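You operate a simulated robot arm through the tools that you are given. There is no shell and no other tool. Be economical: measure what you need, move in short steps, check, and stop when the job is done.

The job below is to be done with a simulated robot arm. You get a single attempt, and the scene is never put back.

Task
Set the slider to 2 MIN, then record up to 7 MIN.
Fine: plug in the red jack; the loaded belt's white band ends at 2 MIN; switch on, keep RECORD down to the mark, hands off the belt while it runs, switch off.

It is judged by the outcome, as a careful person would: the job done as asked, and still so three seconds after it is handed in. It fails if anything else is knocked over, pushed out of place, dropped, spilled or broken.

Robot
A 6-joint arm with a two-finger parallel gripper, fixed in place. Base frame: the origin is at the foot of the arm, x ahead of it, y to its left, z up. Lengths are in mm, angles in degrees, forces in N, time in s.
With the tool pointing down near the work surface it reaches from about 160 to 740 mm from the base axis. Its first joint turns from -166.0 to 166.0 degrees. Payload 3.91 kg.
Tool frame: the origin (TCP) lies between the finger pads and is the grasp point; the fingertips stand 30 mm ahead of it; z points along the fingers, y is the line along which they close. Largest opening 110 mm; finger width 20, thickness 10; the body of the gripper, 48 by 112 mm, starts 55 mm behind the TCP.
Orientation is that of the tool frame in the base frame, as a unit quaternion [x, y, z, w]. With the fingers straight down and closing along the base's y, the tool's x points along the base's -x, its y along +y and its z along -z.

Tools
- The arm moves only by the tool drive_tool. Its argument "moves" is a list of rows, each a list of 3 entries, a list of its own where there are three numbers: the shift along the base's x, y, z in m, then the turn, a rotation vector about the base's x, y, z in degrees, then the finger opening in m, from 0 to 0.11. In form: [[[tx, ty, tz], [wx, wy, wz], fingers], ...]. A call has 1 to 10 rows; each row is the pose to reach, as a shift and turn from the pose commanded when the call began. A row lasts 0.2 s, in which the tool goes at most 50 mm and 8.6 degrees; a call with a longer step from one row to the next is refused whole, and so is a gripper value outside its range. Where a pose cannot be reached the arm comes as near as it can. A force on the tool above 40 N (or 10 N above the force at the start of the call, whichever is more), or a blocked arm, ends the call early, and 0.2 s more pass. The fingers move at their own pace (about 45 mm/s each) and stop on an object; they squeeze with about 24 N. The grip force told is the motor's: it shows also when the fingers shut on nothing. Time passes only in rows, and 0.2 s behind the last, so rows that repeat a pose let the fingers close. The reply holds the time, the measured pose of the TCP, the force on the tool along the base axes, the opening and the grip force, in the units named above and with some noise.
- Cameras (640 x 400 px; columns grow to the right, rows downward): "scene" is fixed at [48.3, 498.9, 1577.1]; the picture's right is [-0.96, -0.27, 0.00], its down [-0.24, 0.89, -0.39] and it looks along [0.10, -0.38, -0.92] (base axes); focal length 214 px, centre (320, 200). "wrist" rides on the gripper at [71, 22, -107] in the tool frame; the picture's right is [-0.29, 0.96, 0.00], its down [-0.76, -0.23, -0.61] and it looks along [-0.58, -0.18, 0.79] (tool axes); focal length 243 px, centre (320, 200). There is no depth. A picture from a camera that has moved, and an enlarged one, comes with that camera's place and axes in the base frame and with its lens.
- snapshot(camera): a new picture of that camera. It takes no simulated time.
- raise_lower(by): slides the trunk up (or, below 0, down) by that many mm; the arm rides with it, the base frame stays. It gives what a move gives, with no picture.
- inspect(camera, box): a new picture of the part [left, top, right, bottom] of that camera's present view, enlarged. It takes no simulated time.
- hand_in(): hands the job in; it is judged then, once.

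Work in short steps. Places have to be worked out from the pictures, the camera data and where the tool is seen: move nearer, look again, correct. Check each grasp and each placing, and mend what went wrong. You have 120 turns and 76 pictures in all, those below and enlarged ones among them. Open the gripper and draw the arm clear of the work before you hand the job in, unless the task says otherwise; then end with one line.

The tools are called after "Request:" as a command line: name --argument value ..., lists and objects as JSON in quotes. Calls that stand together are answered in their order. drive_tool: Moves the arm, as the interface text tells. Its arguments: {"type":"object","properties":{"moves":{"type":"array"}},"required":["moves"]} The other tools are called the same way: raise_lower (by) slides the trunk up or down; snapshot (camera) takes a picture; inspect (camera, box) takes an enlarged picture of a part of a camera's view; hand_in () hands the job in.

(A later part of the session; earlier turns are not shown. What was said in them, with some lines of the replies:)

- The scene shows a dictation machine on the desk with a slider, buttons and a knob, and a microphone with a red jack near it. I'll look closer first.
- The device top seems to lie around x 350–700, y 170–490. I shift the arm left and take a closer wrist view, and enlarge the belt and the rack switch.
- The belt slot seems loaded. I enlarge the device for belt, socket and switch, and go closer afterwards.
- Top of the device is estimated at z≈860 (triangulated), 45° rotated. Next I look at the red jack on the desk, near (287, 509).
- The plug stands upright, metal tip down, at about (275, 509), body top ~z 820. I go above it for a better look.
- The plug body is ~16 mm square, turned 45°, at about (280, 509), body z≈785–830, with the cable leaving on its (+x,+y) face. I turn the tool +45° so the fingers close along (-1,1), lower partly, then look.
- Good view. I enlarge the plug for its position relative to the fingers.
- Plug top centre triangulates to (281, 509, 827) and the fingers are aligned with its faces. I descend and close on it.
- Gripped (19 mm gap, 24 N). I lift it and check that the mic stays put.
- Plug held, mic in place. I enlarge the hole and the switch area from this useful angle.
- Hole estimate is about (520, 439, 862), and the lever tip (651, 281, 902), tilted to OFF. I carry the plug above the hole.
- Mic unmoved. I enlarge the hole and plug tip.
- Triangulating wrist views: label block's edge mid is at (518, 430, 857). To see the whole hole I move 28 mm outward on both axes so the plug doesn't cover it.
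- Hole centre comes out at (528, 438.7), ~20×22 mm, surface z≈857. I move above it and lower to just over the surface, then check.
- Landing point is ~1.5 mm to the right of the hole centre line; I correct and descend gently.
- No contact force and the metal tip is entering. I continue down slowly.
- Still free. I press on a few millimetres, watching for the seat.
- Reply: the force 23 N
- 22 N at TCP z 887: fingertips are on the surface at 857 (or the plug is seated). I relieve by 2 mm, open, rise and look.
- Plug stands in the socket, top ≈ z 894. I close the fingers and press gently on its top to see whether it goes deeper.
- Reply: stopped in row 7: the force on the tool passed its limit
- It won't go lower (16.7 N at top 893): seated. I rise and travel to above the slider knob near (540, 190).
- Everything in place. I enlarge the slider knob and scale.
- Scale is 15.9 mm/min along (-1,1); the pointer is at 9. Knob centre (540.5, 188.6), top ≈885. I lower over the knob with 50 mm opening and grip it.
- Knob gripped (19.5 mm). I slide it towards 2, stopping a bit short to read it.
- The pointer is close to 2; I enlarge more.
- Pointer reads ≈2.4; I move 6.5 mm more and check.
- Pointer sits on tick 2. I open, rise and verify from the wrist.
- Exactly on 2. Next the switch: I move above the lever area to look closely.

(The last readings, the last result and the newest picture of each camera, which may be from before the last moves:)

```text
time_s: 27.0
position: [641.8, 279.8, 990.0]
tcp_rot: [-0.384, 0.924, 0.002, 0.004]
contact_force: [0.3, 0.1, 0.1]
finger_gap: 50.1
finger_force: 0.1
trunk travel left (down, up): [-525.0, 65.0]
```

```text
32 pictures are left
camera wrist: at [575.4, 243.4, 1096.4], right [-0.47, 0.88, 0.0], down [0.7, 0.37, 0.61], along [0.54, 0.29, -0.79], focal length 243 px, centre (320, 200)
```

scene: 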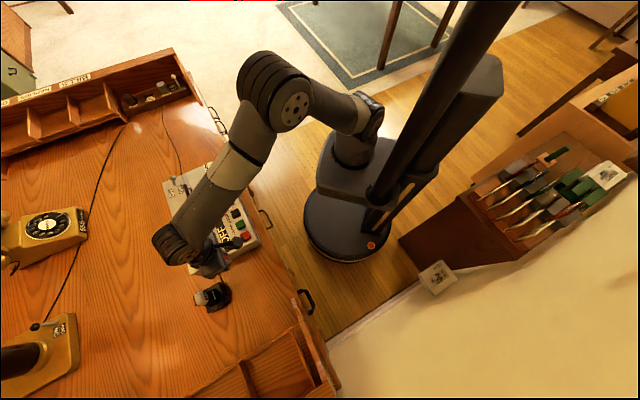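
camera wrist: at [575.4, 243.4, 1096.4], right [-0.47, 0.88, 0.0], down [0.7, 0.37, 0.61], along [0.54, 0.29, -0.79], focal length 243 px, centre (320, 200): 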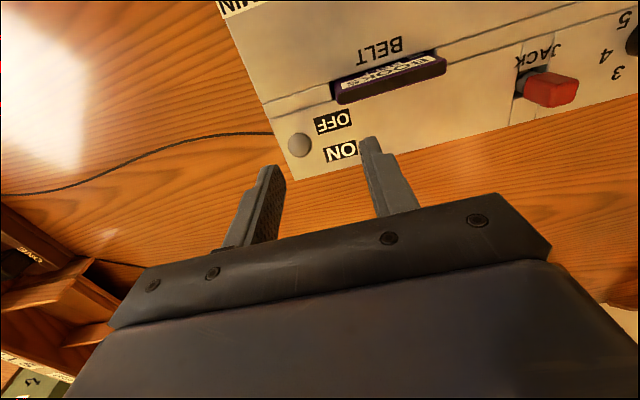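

Request:
inspect --camera "wrist" --box '[250, 20, 460, 200]'

```text
2.22 times, centred on (355, 110) of wrist
camera zoom: at [575.4, 243.4, 1096.4], right [-0.47, 0.88, 0.0], down [0.7, 0.37, 0.61], along [0.54, 0.29, -0.79], focal length 539 px, centre (242, 400)
```

zoom: 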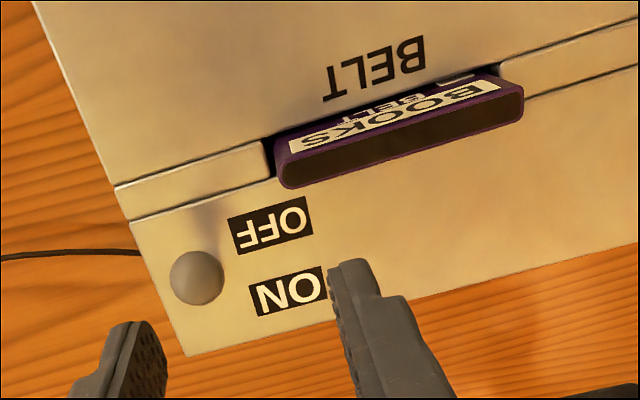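

Lever ball is at about (668, 270, 893), leaning to OFF; the belt end lies 40 mm aside. I close the fingers, go down on the OFF side at (645, 247), and check before pushing.

Request:
drive_tool --moves '[[[0.003, -0.017, 0], [0, 0, 0], 0.02], [[0.003, -0.033, 0], [0, 0, 0], 0.0], [[0.003, -0.033, -0.03], [0, 0, 0], 0.0], [[0.003, -0.033, -0.06], [0, 0, 0], 0.0], [[0.003, -0.033, -0.08], [0, 0, 0], 0.0], [[0.003, -0.033, -0.08], [0, 0, 0], 0.0]]'

Request:
inspect --camera "wrist" --box '[220, 60, 460, 240]'

Request:
inspect --camera "scene" --box '[150, 150, 230, 230]'

```text
time_s: 28.4
position: [645.4, 247.0, 911.3]
tcp_rot: [-0.383, 0.924, 0.002, 0.005]
contact_force: [-0.1, 0.3, -0.7]
finger_gap: 0.0
finger_force: 23.8
trunk travel left (down, up): [-525.0, 65.0]
```

```text
2.22 times, centred on (340, 150) of wrist
camera zoom: at [577.9, 210.9, 1017.8], right [-0.47, 0.88, 0.0], down [0.7, 0.37, 0.62], along [0.54, 0.29, -0.79], focal length 539 px, centre (276, 311)
```

zoom: 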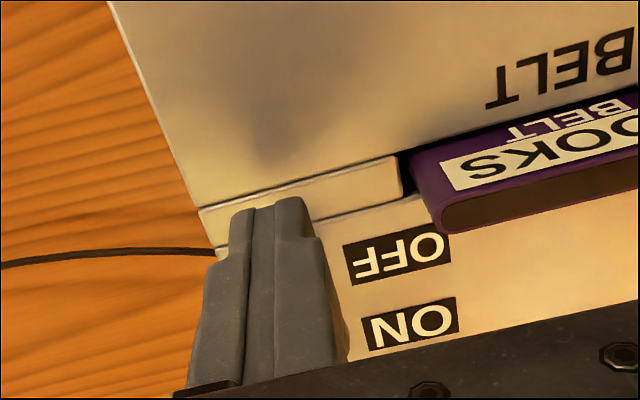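

```text
5.00 times, centred on (190, 190) of scene
camera zoom: at [48.3, 498.9, 1577.1], right [-0.96, -0.27, 0.0], down [-0.24, 0.89, -0.39], along [0.1, -0.38, -0.92], focal length 1072 px, centre (970, 250)
```

zoom: 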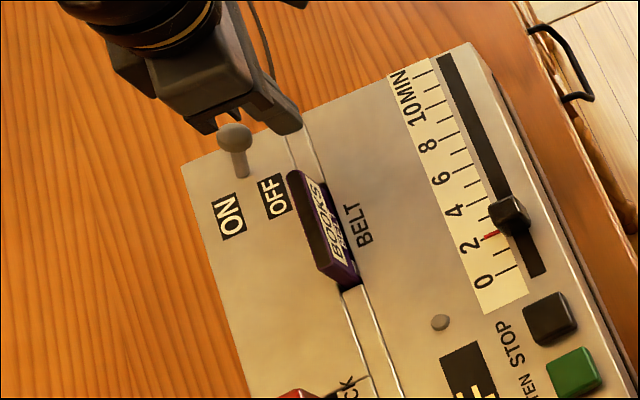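

The fingers stand on the OFF side, clear of the belt. I push towards (+,+).

Request:
drive_tool --moves '[[[0.006, 0.006, 0], [0, 0, 0], 0.0], [[0.012, 0.012, 0], [0, 0, 0], 0.0], [[0.017, 0.017, 0], [0, 0, 0], 0.0], [[0.021, 0.021, 0], [0, 0, 0], 0.0], [[0.025, 0.025, 0], [0, 0, 0], 0.0], [[0.028, 0.028, 0], [0, 0, 0], 0.0]]'

Request:
inspect --camera "scene" --box '[150, 150, 270, 250]'

```text
time_s: 29.8
position: [671.3, 275.1, 910.8]
tcp_rot: [-0.384, 0.923, 0.002, 0.005]
contact_force: [-0.1, 0.2, -0.3]
finger_gap: 0.1
finger_force: 23.6
trunk travel left (down, up): [-525.0, 65.0]
```

```text
4.00 times, centred on (210, 200) of scene
camera zoom: at [48.3, 498.9, 1577.1], right [-0.96, -0.27, 0.0], down [-0.24, 0.89, -0.39], along [0.1, -0.38, -0.92], focal length 858 px, centre (760, 200)
```

zoom: 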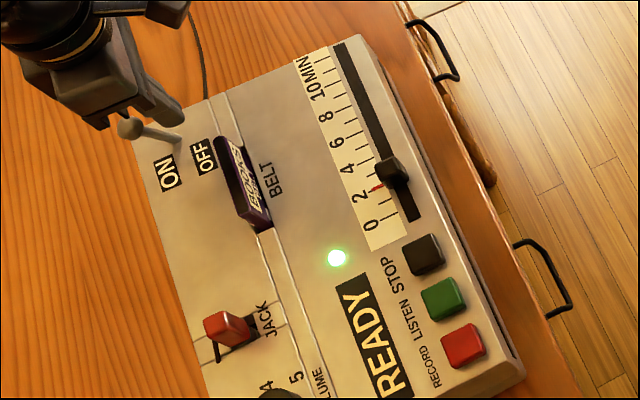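

READY lamp lit; the lever snapped to ON and the slider still shows 2. I back off, rise, and travel above RECORD near (335, 401).

Request:
drive_tool --moves '[[[-0.012, -0.012, 0.005], [0, 0, 0], 0.0], [[-0.014, -0.014, 0.045], [0, 0, 0], 0.0], [[-0.05, -0.0, 0.065], [0, 0, 0], 0.0], [[-0.095, 0.017, 0.065], [0, 0, 0], 0.0], [[-0.14, 0.034, 0.065], [0, 0, 0], 0.0], [[-0.185, 0.051, 0.065], [0, 0, 0], 0.0], [[-0.23, 0.068, 0.065], [0, 0, 0], 0.0], [[-0.275, 0.09, 0.06], [0, 0, 0], 0.0], [[-0.315, 0.115, 0.055], [0, 0, 0], 0.0], [[-0.336, 0.126, 0.05], [0, 0, 0], 0.0]]'

Request:
snapshot --camera "wrist"

```text
refused: row 8 steps farther than a row can; nothing moved
```

```text
27 pictures are left
camera wrist: at [605.5, 239.1, 1016.7], right [-0.47, 0.88, 0.0], down [0.7, 0.37, 0.62], along [0.54, 0.29, -0.79], focal length 243 px, centre (320, 200)
```

wrist: 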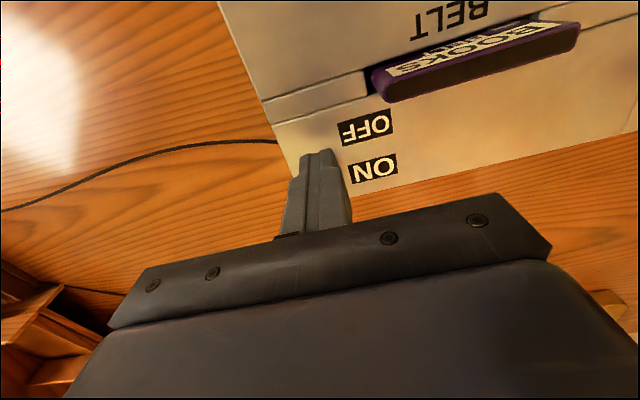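

A row was slightly too long; I resend with even steps.

Request:
drive_tool --moves '[[[-0.012, -0.012, 0.005], [0, 0, 0], 0.0], [[-0.014, -0.014, 0.045], [0, 0, 0], 0.0], [[-0.05, -0.0, 0.065], [0, 0, 0], 0.0], [[-0.092, 0.017, 0.065], [0, 0, 0], 0.0], [[-0.134, 0.035, 0.065], [0, 0, 0], 0.0], [[-0.176, 0.053, 0.065], [0, 0, 0], 0.0], [[-0.218, 0.071, 0.065], [0, 0, 0], 0.0], [[-0.26, 0.089, 0.06], [0, 0, 0], 0.0], [[-0.302, 0.109, 0.055], [0, 0, 0], 0.0], [[-0.336, 0.126, 0.05], [0, 0, 0], 0.0]]'

Request:
snapshot --camera "wrist"

```text
time_s: 32.0
position: [335.8, 398.6, 962.0]
tcp_rot: [-0.383, 0.924, 0.003, 0.004]
contact_force: [-0.3, -0.8, -0.2]
finger_gap: 0.1
finger_force: 23.9
trunk travel left (down, up): [-525.0, 65.0]
```

```text
26 pictures are left
camera wrist: at [269.1, 363.9, 1068.7], right [-0.47, 0.88, 0.0], down [0.7, 0.37, 0.62], along [0.54, 0.29, -0.79], focal length 243 px, centre (320, 200)
```

wrist: 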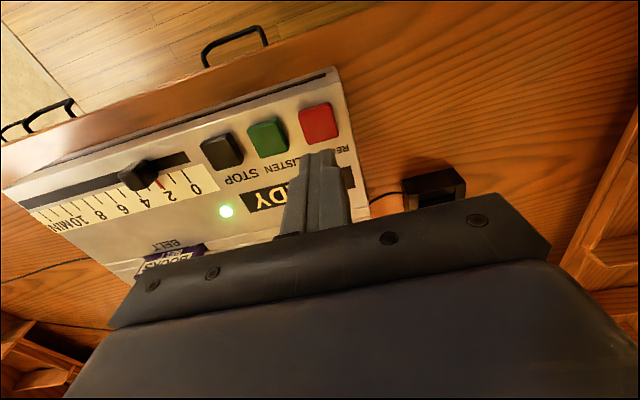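

Good view of both the button and the scale. Button centre is about (331, 396.5). I shift and lower to just above it.

Request:
drive_tool --moves '[[[-0.004, -0.002, -0.01], [0, 0, 0], 0.0], [[-0.004, -0.002, -0.035], [0, 0, 0], 0.0], [[-0.004, -0.002, -0.044], [0, 0, 0], 0.0], [[-0.004, -0.002, -0.044], [0, 0, 0], 0.0]]'

Request:
inspect --camera "wrist" --box '[100, 80, 400, 260]'

```text
time_s: 33.0
position: [332.1, 397.9, 916.9]
tcp_rot: [-0.382, 0.924, 0.003, 0.004]
contact_force: [-0.2, 0.4, -0.2]
finger_gap: 0.0
finger_force: 23.8
trunk travel left (down, up): [-525.0, 65.0]
```

```text
2.13 times, centred on (250, 170) of wrist
camera zoom: at [265.2, 361.4, 1023.2], right [-0.47, 0.88, 0.0], down [0.7, 0.37, 0.62], along [0.54, 0.29, -0.79], focal length 518 px, centre (469, 264)
```

zoom: 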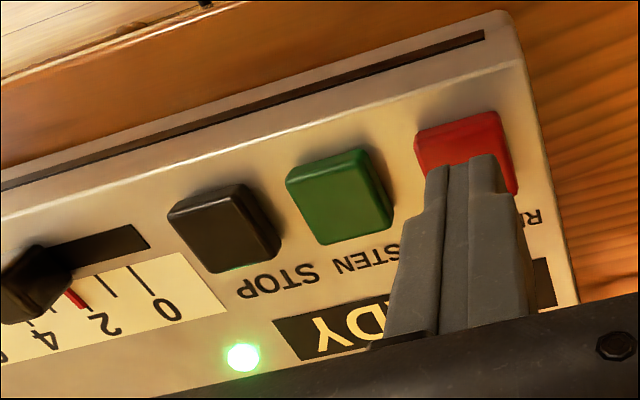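

The fingertips are over the button. I press down in small steps.

Request:
drive_tool --moves '[[[0, 0, -0.005], [0, 0, 0], 0.0], [[0, 0, -0.009], [0, 0, 0], 0.0], [[0, 0, -0.012], [0, 0, 0], 0.0], [[0, 0, -0.014], [0, 0, 0], 0.0]]'

Request:
inspect --camera "scene" --box '[180, 155, 270, 255]'

```text
time_s: 34.0
position: [332.7, 397.7, 900.5]
tcp_rot: [-0.383, 0.924, 0.002, 0.005]
contact_force: [0.8, -0.2, 0.0]
finger_gap: 0.1
finger_force: 24.1
trunk travel left (down, up): [-525.0, 65.0]
```

```text
4.00 times, centred on (225, 205) of scene
camera zoom: at [48.3, 498.9, 1577.1], right [-0.96, -0.27, 0.0], down [-0.24, 0.89, -0.39], along [0.1, -0.38, -0.92], focal length 858 px, centre (700, 180)
```

zoom: 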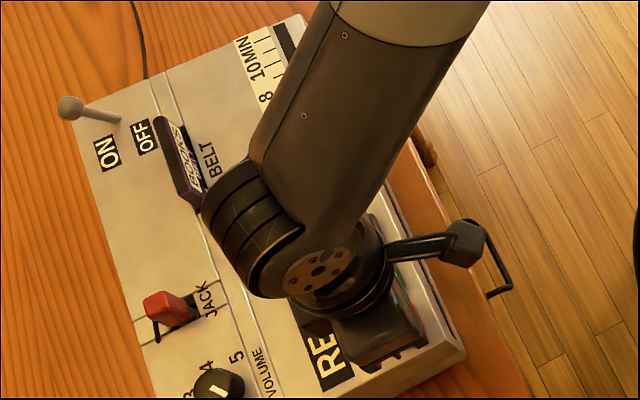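

Not yet touching at tip z 870; the wrist view will serve for reading. I press further.

Request:
drive_tool --moves '[[[0, 0, -0.003], [0, 0, 0], 0.0], [[0, 0, -0.005], [0, 0, 0], 0.0]]'

Request:
inspect --camera "wrist" --box '[40, 80, 400, 300]'

```text
time_s: 34.6
position: [332.5, 398.3, 896.5]
tcp_rot: [-0.383, 0.924, 0.002, 0.005]
contact_force: [0.6, -0.2, 0.1]
finger_gap: 0.0
finger_force: 23.8
trunk travel left (down, up): [-525.0, 65.0]
```

```text
1.78 times, centred on (220, 190) of wrist
camera zoom: at [265.3, 362.0, 1003.5], right [-0.47, 0.88, 0.0], down [0.7, 0.37, 0.62], along [0.54, 0.29, -0.79], focal length 431 px, centre (498, 218)
```

zoom: 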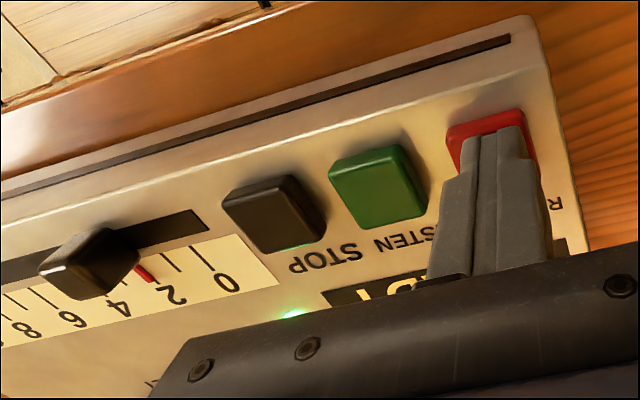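

Pointer still at 2, no force yet. Another few millimetres.

Request:
drive_tool --moves '[[[0, 0, -0.002], [0, 0, 0], 0.0], [[0, 0, -0.004], [0, 0, 0], 0.0]]'

```text
time_s: 35.2
position: [332.3, 398.7, 893.3]
tcp_rot: [-0.384, 0.923, 0.002, 0.005]
contact_force: [-0.7, 0.0, 1.9]
finger_gap: 0.0
finger_force: 23.9
trunk travel left (down, up): [-525.0, 65.0]
```

Contact begins (1.9 N). I press a little more and look at the slider.

Request:
drive_tool --moves '[[[0, 0, -0.002], [0, 0, 0], 0.0]]'

Request:
inspect --camera "wrist" --box '[40, 80, 400, 300]'

```text
time_s: 35.6
position: [331.6, 397.3, 891.4]
tcp_rot: [-0.383, 0.924, 0.002, 0.005]
contact_force: [2.1, -1.2, 3.5]
finger_gap: 0.1
finger_force: 24.6
trunk travel left (down, up): [-525.0, 65.0]
```

```text
1.78 times, centred on (220, 190) of wrist
camera zoom: at [265.1, 361.9, 998.2], right [-0.47, 0.88, 0.0], down [0.69, 0.37, 0.62], along [0.54, 0.29, -0.79], focal length 431 px, centre (498, 218)
```

zoom: 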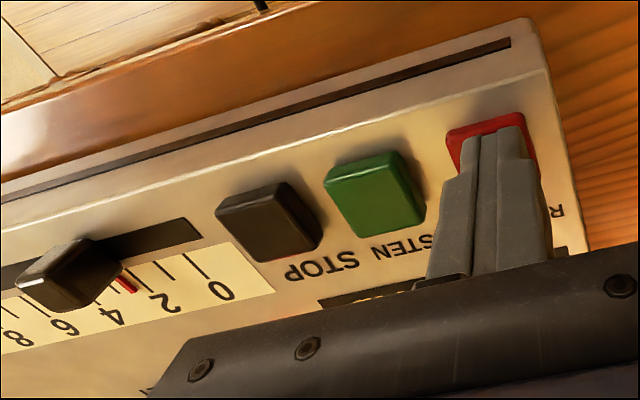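

The lamp glow changed; recording may have started. I enlarge the scale.

Request:
inspect --camera "wrist" --box '[40, 190, 260, 290]'

```text
2.91 times, centred on (150, 240) of wrist
camera zoom: at [265.1, 361.9, 998.2], right [-0.47, 0.88, 0.0], down [0.69, 0.37, 0.62], along [0.54, 0.29, -0.79], focal length 706 px, centre (814, 84)
```

zoom: 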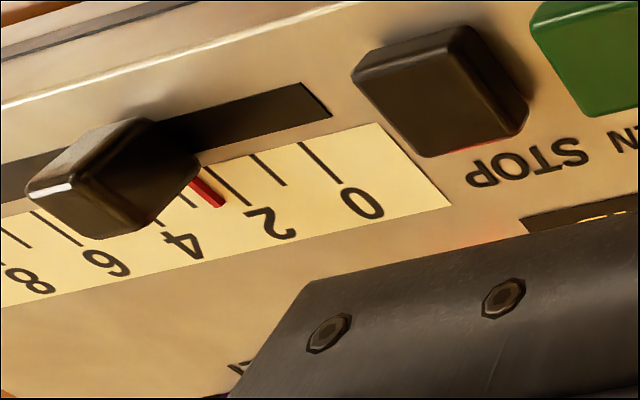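

Recording runs (red glow), pointer ≈2.45. I hold 0.6 s to measure the rate.

Request:
drive_tool --moves '[[[0, 0, -0.0005], [0, 0, 0], 0.0], [[0, 0, -0.0005], [0, 0, 0], 0.0]]'

Request:
inspect --camera "wrist" --box '[20, 190, 240, 290]'

```text
time_s: 36.2
position: [330.9, 398.2, 890.4]
tcp_rot: [-0.382, 0.924, 0.002, 0.006]
contact_force: [0.3, 0.4, 8.0]
finger_gap: 0.0
finger_force: 24.1
trunk travel left (down, up): [-525.0, 65.0]
```

```text
2.91 times, centred on (130, 240) of wrist
camera zoom: at [265.0, 361.8, 997.7], right [-0.47, 0.88, 0.0], down [0.69, 0.37, 0.62], along [0.54, 0.29, -0.79], focal length 706 px, centre (873, 84)
```

zoom: 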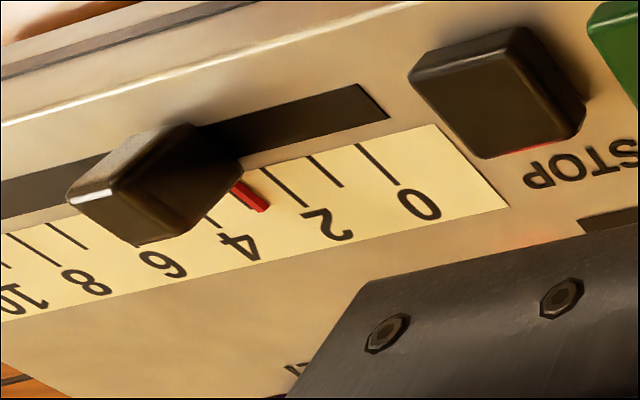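

Pointer ≈3.0, so the rate is ≈0.85 min/s. I hold 2 s more and read again.

Request:
drive_tool --moves '[[[0, 0, 0], [0, 0, 0], 0.0], [[0, 0, 0], [0, 0, 0], 0.0], [[0, 0, 0], [0, 0, 0], 0.0], [[0, 0, 0], [0, 0, 0], 0.0], [[0, 0, 0], [0, 0, 0], 0.0], [[0, 0, 0], [0, 0, 0], 0.0], [[0, 0, 0], [0, 0, 0], 0.0], [[0, 0, 0], [0, 0, 0], 0.0], [[0, 0, 0], [0, 0, 0], 0.0]]'

Request:
inspect --camera "wrist" --box '[0, 190, 220, 310]'

```text
time_s: 38.2
position: [331.2, 397.8, 891.2]
tcp_rot: [-0.383, 0.924, 0.001, 0.005]
contact_force: [2.5, 3.3, 10.4]
finger_gap: 0.0
finger_force: 24.3
trunk travel left (down, up): [-525.0, 65.0]
```

```text
2.91 times, centred on (110, 250) of wrist
camera zoom: at [265.0, 361.8, 997.5], right [-0.47, 0.88, 0.0], down [0.7, 0.37, 0.62], along [0.54, 0.29, -0.79], focal length 706 px, centre (931, 54)
```

zoom: 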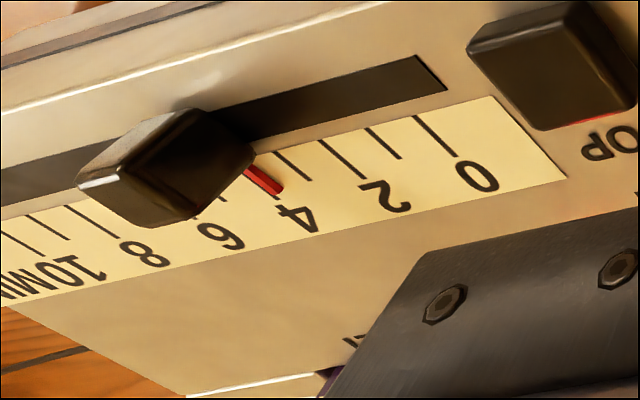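

Pointer ≈3.95 at t=38.2, i.e. ≈0.5 min/s. I hold 2.2 s twice, then read.

Request:
drive_tool --moves '[[[0, 0, 0], [0, 0, 0], 0.0], [[0, 0, 0], [0, 0, 0], 0.0], [[0, 0, 0], [0, 0, 0], 0.0], [[0, 0, 0], [0, 0, 0], 0.0], [[0, 0, 0], [0, 0, 0], 0.0], [[0, 0, 0], [0, 0, 0], 0.0], [[0, 0, 0], [0, 0, 0], 0.0], [[0, 0, 0], [0, 0, 0], 0.0], [[0, 0, 0], [0, 0, 0], 0.0]]'

Request:
inspect --camera "wrist" --box '[0, 190, 200, 310]'

```text
time_s: 40.2
position: [332.5, 398.3, 891.2]
tcp_rot: [-0.383, 0.924, 0.002, 0.005]
contact_force: [1.8, 1.9, 10.3]
finger_gap: 0.1
finger_force: 23.4
trunk travel left (down, up): [-525.0, 65.0]
```

```text
3.20 times, centred on (100, 250) of wrist
camera zoom: at [264.9, 361.7, 997.5], right [-0.47, 0.88, 0.0], down [0.7, 0.37, 0.62], along [0.54, 0.29, -0.79], focal length 776 px, centre (1024, 40)
```

zoom: 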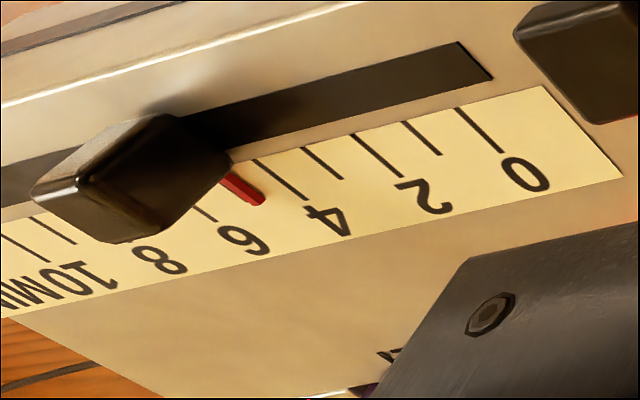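

Pointer ≈4.95 at t=40.2, consistent with 0.5 min/s. Hold to 42.2.

Request:
drive_tool --moves '[[[0, 0, 0], [0, 0, 0], 0.0], [[0, 0, 0], [0, 0, 0], 0.0], [[0, 0, 0], [0, 0, 0], 0.0], [[0, 0, 0], [0, 0, 0], 0.0], [[0, 0, 0], [0, 0, 0], 0.0], [[0, 0, 0], [0, 0, 0], 0.0], [[0, 0, 0], [0, 0, 0], 0.0], [[0, 0, 0], [0, 0, 0], 0.0], [[0, 0, 0], [0, 0, 0], 0.0]]'

Request:
inspect --camera "wrist" --box '[0, 210, 140, 290]'

```text
time_s: 42.2
position: [331.7, 398.0, 892.2]
tcp_rot: [-0.383, 0.924, 0.003, 0.004]
contact_force: [0.9, 0.1, 10.2]
finger_gap: 0.2
finger_force: 24.1
trunk travel left (down, up): [-525.0, 65.0]
```

```text
4.57 times, centred on (70, 250) of wrist
camera zoom: at [264.8, 361.7, 997.5], right [-0.47, 0.88, 0.0], down [0.7, 0.37, 0.62], along [0.54, 0.29, -0.79], focal length 1109 px, centre (1463, -29)
```

zoom: 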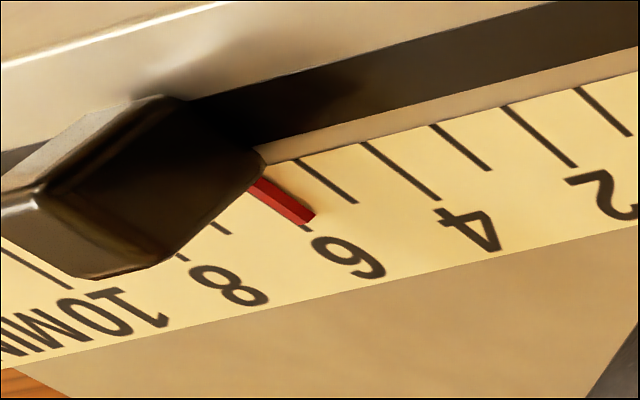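

Geometry note: the pointer stands slightly above the scale, so from this low angle it reads ≈0.3 too high; actual is ≈5.5. I hold 1.6 s more and read again.

Request:
drive_tool --moves '[[[0, 0, 0], [0, 0, 0], 0.0], [[0, 0, 0], [0, 0, 0], 0.0], [[0, 0, 0], [0, 0, 0], 0.0], [[0, 0, 0], [0, 0, 0], 0.0], [[0, 0, 0], [0, 0, 0], 0.0], [[0, 0, 0], [0, 0, 0], 0.0]]'

Request:
inspect --camera "wrist" --box '[0, 215, 120, 285]'

Request:
inspect --camera "scene" --box '[215, 150, 265, 200]'

```text
time_s: 43.6
position: [330.7, 398.1, 890.1]
tcp_rot: [-0.383, 0.924, 0.002, 0.005]
contact_force: [1.1, 0.7, 10.8]
finger_gap: 0.0
finger_force: 24.7
trunk travel left (down, up): [-525.0, 65.0]
```

```text
5.33 times, centred on (60, 250) of wrist
camera zoom: at [264.8, 361.7, 997.5], right [-0.47, 0.88, 0.0], down [0.7, 0.37, 0.62], along [0.54, 0.29, -0.79], focal length 1294 px, centre (1707, -67)
```

zoom: 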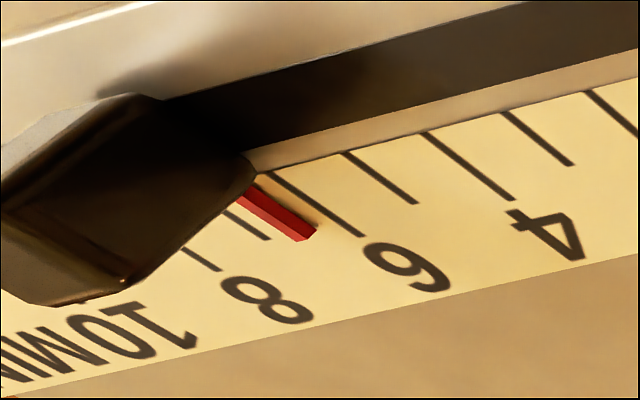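

```text
8.00 times, centred on (240, 175) of scene
camera zoom: at [48.3, 498.9, 1577.1], right [-0.96, -0.27, 0.0], down [-0.24, 0.89, -0.39], along [0.1, -0.38, -0.92], focal length 1716 px, centre (960, 400)
```

zoom: 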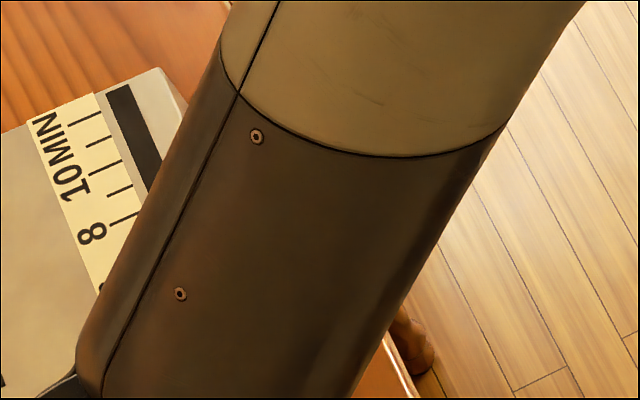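

Top of pointer reads apparent ≈6.55; corrected for its ≈2.5 mm height the actual is ≈6.25. I hold 0.8 s and check once more.

Request:
drive_tool --moves '[[[0, 0, 0], [0, 0, 0], 0.0], [[0, 0, 0], [0, 0, 0], 0.0], [[0, 0, 0], [0, 0, 0], 0.0]]'

Request:
inspect --camera "wrist" --box '[0, 215, 120, 285]'

```text
time_s: 44.4
position: [331.6, 397.6, 891.2]
tcp_rot: [-0.383, 0.924, 0.002, 0.005]
contact_force: [0.5, 0.1, 10.1]
finger_gap: 0.0
finger_force: 24.0
trunk travel left (down, up): [-525.0, 65.0]
```

```text
5.33 times, centred on (60, 250) of wrist
camera zoom: at [264.8, 361.6, 997.5], right [-0.47, 0.88, 0.0], down [0.7, 0.37, 0.62], along [0.54, 0.29, -0.79], focal length 1294 px, centre (1707, -67)
```

zoom: 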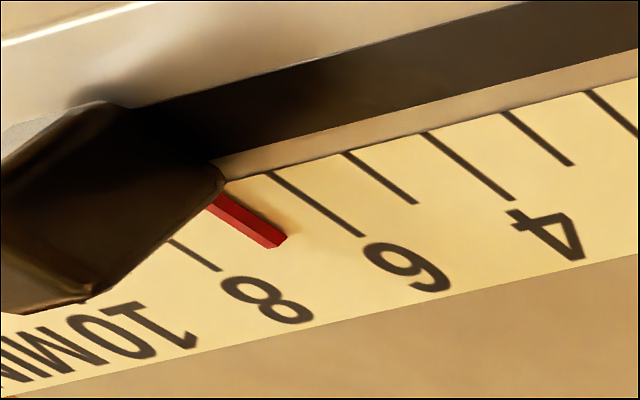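

Apparent 6.96, actual ≈6.7. I hold 0.4 s more and lift within the same call, then check.

Request:
drive_tool --moves '[[[0, 0, 0], [0, 0, 0], 0.0], [[0, 0, 0], [0, 0, 0], 0.0], [[0, 0, 0.025], [0, 0, 0], 0.0], [[0, 0, 0.06], [0, 0, 0], 0.0], [[0, 0, 0.08], [0, 0, 0], 0.0]]'

Request:
inspect --camera "wrist" --box '[0, 130, 200, 250]'

```text
time_s: 45.6
position: [331.0, 397.1, 971.0]
tcp_rot: [-0.384, 0.923, 0.001, 0.005]
contact_force: [0.3, -0.1, -0.7]
finger_gap: 0.0
finger_force: 24.2
trunk travel left (down, up): [-525.0, 65.0]
```

```text
3.20 times, centred on (100, 190) of wrist
camera zoom: at [263.9, 361.2, 1078.5], right [-0.47, 0.88, 0.0], down [0.7, 0.37, 0.62], along [0.54, 0.29, -0.79], focal length 776 px, centre (1024, 232)
```

zoom: 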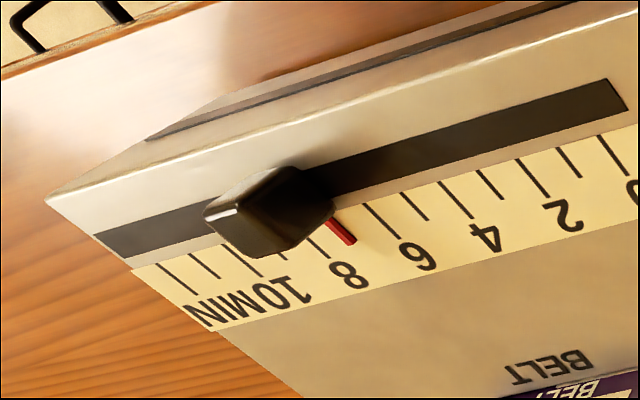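

From this view the corrected reading is ≈7.0. I now travel back above the switch, looking at the slider and lever there.

Request:
drive_tool --moves '[[[0.04, -0.015, 0.01], [0, 0, 0], 0.0], [[0.08, -0.03, 0.015], [0, 0, 0], 0.0], [[0.12, -0.045, 0.02], [0, 0, 0], 0.0], [[0.16, -0.06, 0.02], [0, 0, 0], 0.0], [[0.2, -0.075, 0.02], [0, 0, 0], 0.0], [[0.24, -0.09, 0.02], [0, 0, 0], 0.02], [[0.28, -0.105, 0.02], [0, 0, 0], 0.05], [[0.31, -0.117, 0.02], [0, 0, 0], 0.05], [[0.31, -0.117, 0.02], [0, 0, 0], 0.05]]'

Request:
snapshot --camera "wrist"

Request:
inspect --camera "scene" --box '[150, 150, 270, 250]'

```text
time_s: 47.6
position: [644.6, 283.2, 989.9]
tcp_rot: [-0.383, 0.924, 0.002, 0.005]
contact_force: [0.2, 0.1, 0.1]
finger_gap: 50.3
finger_force: 0.1
trunk travel left (down, up): [-525.0, 65.0]
```

```text
12 pictures are left
camera wrist: at [577.9, 246.6, 1096.3], right [-0.47, 0.88, 0.0], down [0.7, 0.37, 0.62], along [0.54, 0.29, -0.79], focal length 243 px, centre (320, 200)
```

wrist: 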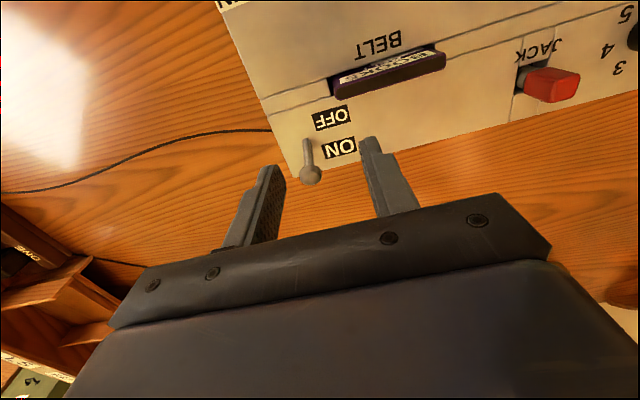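

```text
4.00 times, centred on (210, 200) of scene
camera zoom: at [48.3, 498.9, 1577.1], right [-0.96, -0.27, 0.0], down [-0.24, 0.89, -0.39], along [0.1, -0.38, -0.92], focal length 858 px, centre (760, 200)
```

zoom: 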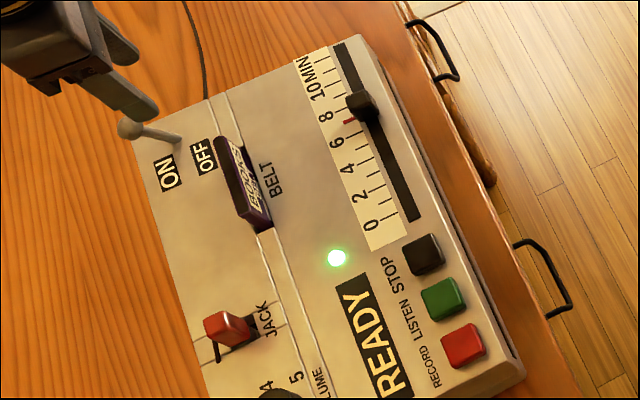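

READY again. I read the pointer closely.

Request:
inspect --camera "scene" --box '[225, 165, 255, 195]'

```text
13.33 times, centred on (240, 180) of scene
camera zoom: at [48.3, 498.9, 1577.1], right [-0.96, -0.27, 0.0], down [-0.24, 0.89, -0.39], along [0.1, -0.38, -0.92], focal length 2860 px, centre (1387, 467)
```

zoom: 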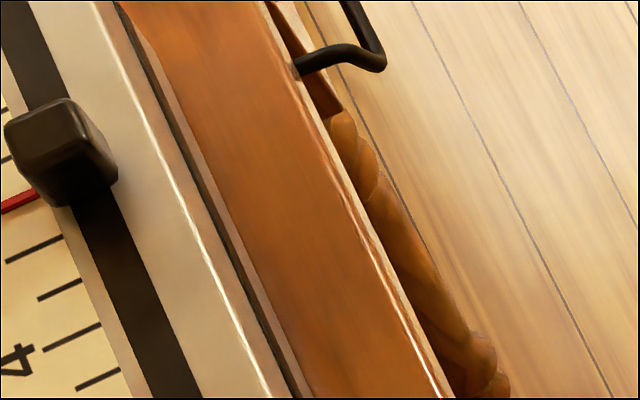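

Pointer reads 7.0. Now the switch: the ball in ON is at ≈(692, 296, 893). I move above it with 50 mm opening and see whether the reach suffices.

Request:
drive_tool --moves '[[[0.025, 0.007, 0], [0, 0, 0], 0.05], [[0.048, 0.014, 0], [0, 0, 0], 0.05], [[0.048, 0.014, -0.02], [0, 0, 0], 0.05], [[0.048, 0.014, -0.02], [0, 0, 0], 0.05]]'

Request:
snapshot --camera "wrist"

```text
time_s: 48.6
position: [690.5, 295.7, 969.8]
tcp_rot: [-0.382, 0.924, 0.001, 0.005]
contact_force: [-0.2, 0.2, 0.7]
finger_gap: 50.0
finger_force: 0.1
out of reach, approached as far as the arm can: row 2
trunk travel left (down, up): [-525.0, 65.0]
```

```text
9 pictures are left
camera wrist: at [623.3, 258.8, 1075.9], right [-0.47, 0.88, 0.0], down [0.69, 0.37, 0.62], along [0.54, 0.29, -0.79], focal length 243 px, centre (320, 200)
```

wrist: 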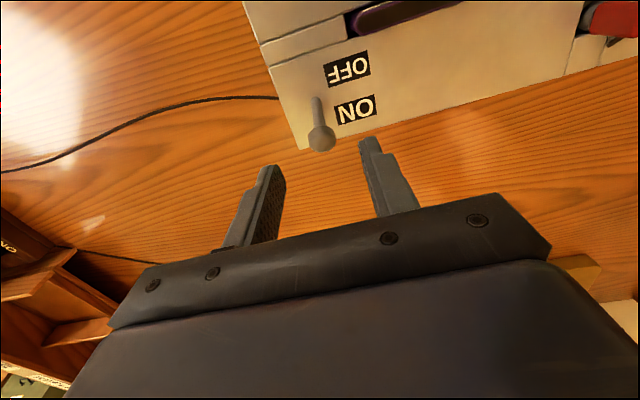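

Ball at (692.3, 295.7); tool nearly over it. I descend around the ball and close on it.

Request:
drive_tool --moves '[[[0.001, 0.001, -0.025], [0, 0, 0], 0.05], [[0.001, 0.001, -0.05], [0, 0, 0], 0.05], [[0.001, 0.001, -0.064], [0, 0, 0], 0.05], [[0.001, 0.001, -0.064], [0, 0, 0], 0.03], [[0.001, 0.001, -0.064], [0, 0, 0], 0.01], [[0.001, 0.001, -0.064], [0, 0, 0], 0.005]]'

Request:
inspect --camera "wrist" --box '[220, 80, 460, 240]'

```text
time_s: 50.0
position: [691.8, 296.1, 906.4]
tcp_rot: [-0.383, 0.924, 0.002, 0.005]
contact_force: [4.5, -3.4, 0.2]
finger_gap: 21.0
finger_force: 23.9
trunk travel left (down, up): [-525.0, 65.0]
```

```text
2.50 times, centred on (340, 160) of wrist
camera zoom: at [624.9, 260.4, 1012.8], right [-0.47, 0.88, 0.0], down [0.7, 0.37, 0.62], along [0.54, 0.29, -0.79], focal length 606 px, centre (270, 300)
```

zoom: 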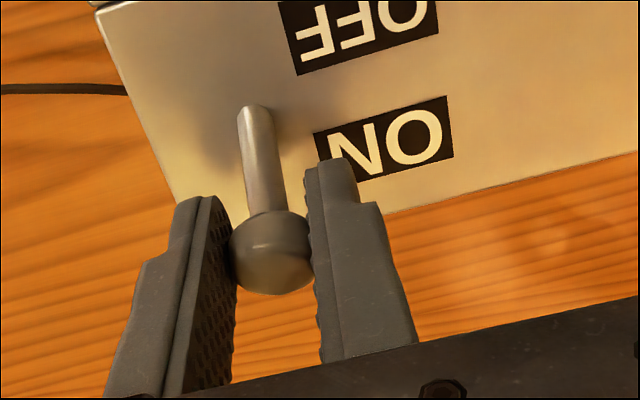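

Ball gripped (21 mm). I pull it along (-,-) to OFF.

Request:
drive_tool --moves '[[[-0.005, -0.005, 0.001], [0, 0, 0], 0.005], [[-0.01, -0.01, 0.002], [0, 0, 0], 0.005], [[-0.015, -0.015, 0.002], [0, 0, 0], 0.005], [[-0.02, -0.02, 0.001], [0, 0, 0], 0.005], [[-0.025, -0.025, 0.0], [0, 0, 0], 0.005], [[-0.025, -0.025, 0.0], [0, 0, 0], 0.005]]'

Request:
inspect --camera "scene" --box '[150, 150, 270, 250]'

```text
time_s: 51.4
position: [666.0, 271.3, 906.9]
tcp_rot: [-0.384, 0.923, 0.002, 0.005]
contact_force: [5.8, 0.1, -0.1]
finger_gap: 20.9
finger_force: 23.8
trunk travel left (down, up): [-525.0, 65.0]
```

```text
4.00 times, centred on (210, 200) of scene
camera zoom: at [48.3, 498.9, 1577.1], right [-0.96, -0.27, 0.0], down [-0.24, 0.89, -0.39], along [0.1, -0.38, -0.92], focal length 858 px, centre (760, 200)
```

zoom: 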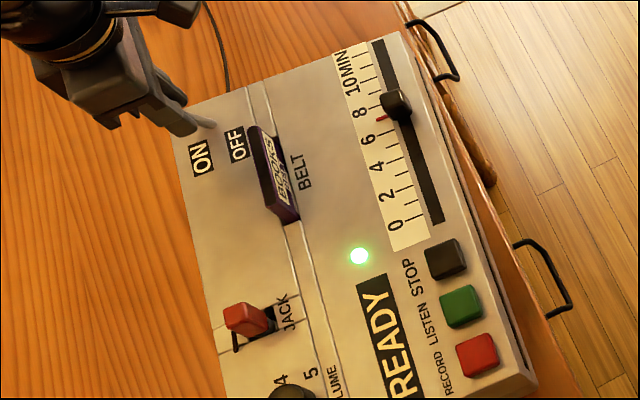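

The gripped lever didn't tilt; instead the device slid ~25 mm. I undo it right away by moving the held lever back along the same path.

Request:
drive_tool --moves '[[[0.005, 0.005, 0.0], [0, 0, 0], 0.005], [[0.01, 0.01, 0.0], [0, 0, 0], 0.005], [[0.015, 0.015, 0.0], [0, 0, 0], 0.005], [[0.02, 0.02, 0.0], [0, 0, 0], 0.005], [[0.025, 0.025, 0.0], [0, 0, 0], 0.005], [[0.025, 0.025, 0.0], [0, 0, 0], 0.005]]'

Request:
inspect --camera "scene" --box '[150, 150, 270, 250]'

```text
time_s: 52.8
position: [692.0, 296.3, 906.7]
tcp_rot: [-0.382, 0.924, 0.002, 0.005]
contact_force: [-7.2, -2.7, 0.2]
finger_gap: 20.8
finger_force: 24.2
trunk travel left (down, up): [-525.0, 65.0]
```

```text
4.00 times, centred on (210, 200) of scene
camera zoom: at [48.3, 498.9, 1577.1], right [-0.96, -0.27, 0.0], down [-0.24, 0.89, -0.39], along [0.1, -0.38, -0.92], focal length 858 px, centre (760, 200)
```

zoom: 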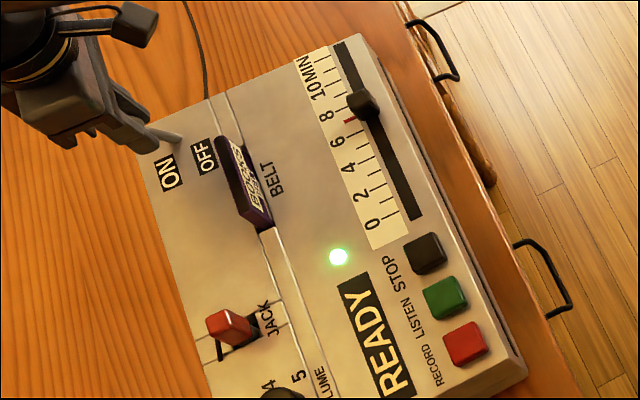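

Device is back (within ~1–2 mm). The grip prevented the lever from tilting, so instead I'll hook it with one open finger from behind. I release, rise, and begin turning the tool −90°.

Request:
drive_tool --moves '[[[0, 0, 0], [0, 0, 0], 0.03], [[0, 0, 0], [0, 0, 0], 0.05], [[0, 0, 0.03], [0, 0, 0], 0.05], [[0, 0, 0.07], [0, 0, 0], 0.06], [[-0.012, -0.01, 0.08], [0, 0, -8.4], 0.06], [[-0.016, -0.014, 0.08], [0, 0, -16.8], 0.06], [[-0.016, -0.014, 0.08], [0, 0, -25.2], 0.06], [[-0.016, -0.014, 0.08], [0, 0, -33.6], 0.06], [[-0.016, -0.014, 0.08], [0, 0, -42], 0.06], [[-0.016, -0.014, 0.08], [0, 0, -48], 0.06]]'

Request:
drive_tool --moves '[[[0, 0, 0], [0, 0, -8.4], 0.06], [[0, 0, 0], [0, 0, -16.8], 0.06], [[0, 0, 0], [0, 0, -25.2], 0.06], [[0, 0, 0], [0, 0, -33.6], 0.06], [[0, 0, 0], [0, 0, -42], 0.06], [[0, 0, 0], [0, 0, -42], 0.06]]'

Request:
snapshot --camera "wrist"

```text
time_s: 55.0
position: [675.5, 282.7, 985.4]
tcp_rot: [0.027, 1.0, 0.0, 0.005]
contact_force: [-0.3, 0.0, 0.1]
finger_gap: 60.2
finger_force: 0.0
trunk travel left (down, up): [-525.0, 65.0]
```

```text
time_s: 56.4
position: [675.4, 282.2, 985.2]
tcp_rot: [0.383, 0.924, -0.002, 0.005]
contact_force: [0.7, -0.1, 0.1]
finger_gap: 60.2
finger_force: 0.1
trunk travel left (down, up): [-525.0, 65.0]
```

```text
5 pictures are left
camera wrist: at [639.0, 349.0, 1092.8], right [0.88, 0.47, 0.0], down [0.37, -0.7, 0.62], along [0.29, -0.54, -0.79], focal length 243 px, centre (320, 200)
```

wrist: 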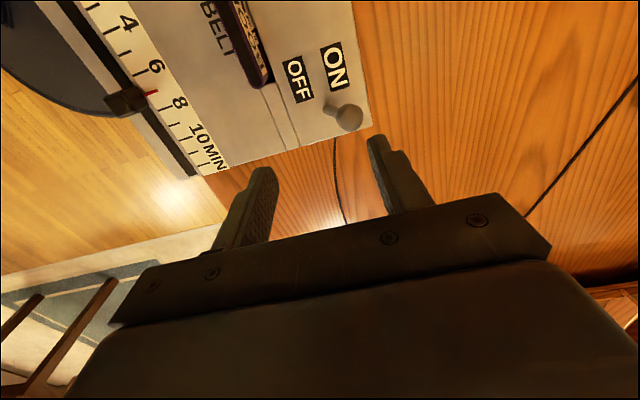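

Ball relative to the TCP is ~24 mm along (1,1). I open to 90 mm so the far finger clears the ball, descend, and stop before pulling.

Request:
drive_tool --moves '[[[0, 0, 0], [0, 0, 0], 0.09], [[0, 0, 0], [0, 0, 0], 0.09], [[0, 0, -0.03], [0, 0, 0], 0.09], [[0, 0, -0.06], [0, 0, 0], 0.09], [[0, 0, -0.08], [0, 0, 0], 0.09], [[0, 0, -0.08], [0, 0, 0], 0.09]]'

Request:
inspect --camera "wrist" --box '[180, 40, 460, 240]'

```text
time_s: 57.8
position: [675.7, 283.7, 905.4]
tcp_rot: [0.383, 0.924, -0.002, 0.005]
contact_force: [0.2, 0.1, 0.7]
finger_gap: 90.0
finger_force: 0.1
trunk travel left (down, up): [-525.0, 65.0]
```

```text
2.00 times, centred on (320, 140) of wrist
camera zoom: at [639.2, 349.8, 1012.9], right [0.88, 0.47, 0.0], down [0.37, -0.7, 0.62], along [0.29, -0.54, -0.79], focal length 485 px, centre (320, 320)
```

zoom: 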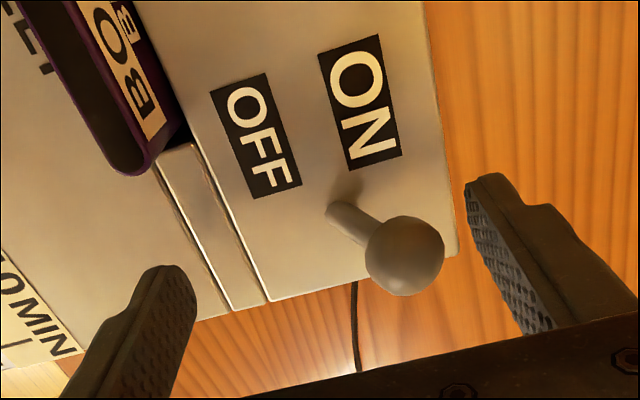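

The far finger stands behind the ball with clearance. I pull along (-,-).

Request:
drive_tool --moves '[[[-0.005, -0.005, 0], [0, 0, 0], 0.09], [[-0.01, -0.01, 0], [0, 0, 0], 0.09], [[-0.014, -0.014, 0], [0, 0, 0], 0.09], [[-0.018, -0.018, 0], [0, 0, 0], 0.09], [[-0.022, -0.022, 0], [0, 0, 0], 0.09], [[-0.026, -0.026, 0], [0, 0, 0], 0.09]]'

Request:
inspect --camera "scene" --box '[150, 150, 270, 250]'

```text
time_s: 59.2
position: [648.7, 255.9, 906.1]
tcp_rot: [0.382, 0.924, -0.002, 0.005]
contact_force: [0.2, -0.2, 0.1]
finger_gap: 90.2
finger_force: 0.1
trunk travel left (down, up): [-525.0, 65.0]
```

```text
4.00 times, centred on (210, 200) of scene
camera zoom: at [48.3, 498.9, 1577.1], right [-0.96, -0.27, 0.0], down [-0.24, 0.89, -0.39], along [0.1, -0.38, -0.92], focal length 858 px, centre (760, 200)
```

zoom: 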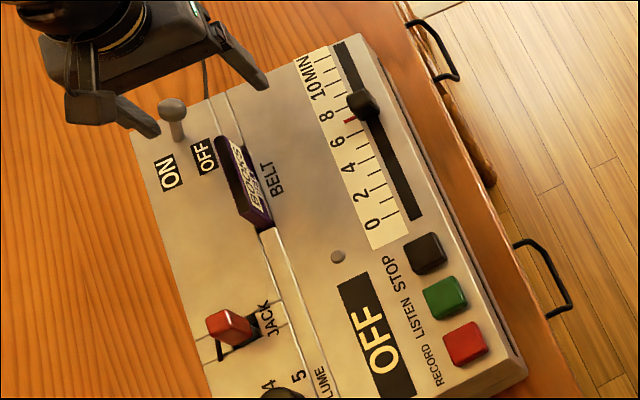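

OFF shown, lamp out, slider at 7, device in place. I rise straight up and draw the arm clear.

Request:
drive_tool --moves '[[[0, 0, 0.03], [0, 0, 0], 0.09], [[0, 0, 0.07], [0, 0, 0], 0.09], [[0, 0, 0.115], [0, 0, 0], 0.09], [[-0.03, -0.01, 0.15], [0, 0, 0], 0.09], [[-0.07, -0.025, 0.17], [0, 0, 0], 0.09], [[-0.11, -0.04, 0.19], [0, 0, 0], 0.09], [[-0.15, -0.055, 0.21], [0, 0, 0], 0.09], [[-0.19, -0.07, 0.23], [0, 0, 0], 0.09], [[-0.23, -0.085, 0.25], [0, 0, 0], 0.09], [[-0.26, -0.095, 0.26], [0, 0, 0], 0.09]]'

Request:
inspect --camera "scene" --box '[150, 150, 290, 320]'

```text
time_s: 61.4
position: [386.8, 159.8, 1165.1]
tcp_rot: [0.382, 0.924, -0.003, 0.005]
contact_force: [-0.1, 0.6, 0.8]
finger_gap: 90.0
finger_force: 0.1
trunk travel left (down, up): [-525.0, 65.0]
```

```text
2.35 times, centred on (220, 235) of scene
camera zoom: at [48.3, 498.9, 1577.1], right [-0.96, -0.27, 0.0], down [-0.24, 0.89, -0.39], along [0.1, -0.38, -0.92], focal length 505 px, centre (555, 118)
```

zoom: 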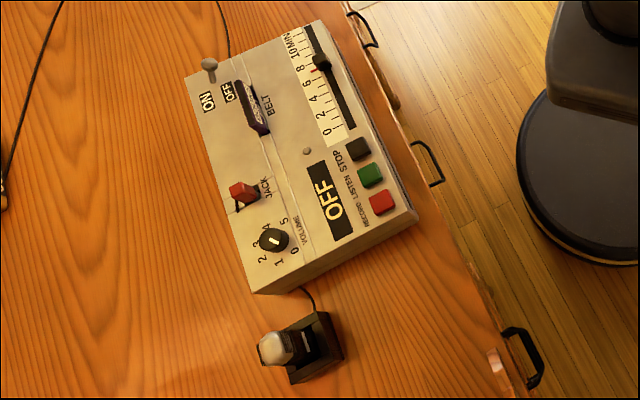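

Compared with the first picture, the device and mic stand where they were. The jack is in, the slider is at 7 and the machine is OFF, so I hand it in.

Request:
hand_in

```text
The job is handed in.
```

The job is handed in: red jack in, slider set to 2 MIN, RECORD held down without a break to about 7 MIN (read from the pictures), machine off. My first pull on the switch slid the machine about 25 mm while it was still on; I moved it back to within about 2 mm.
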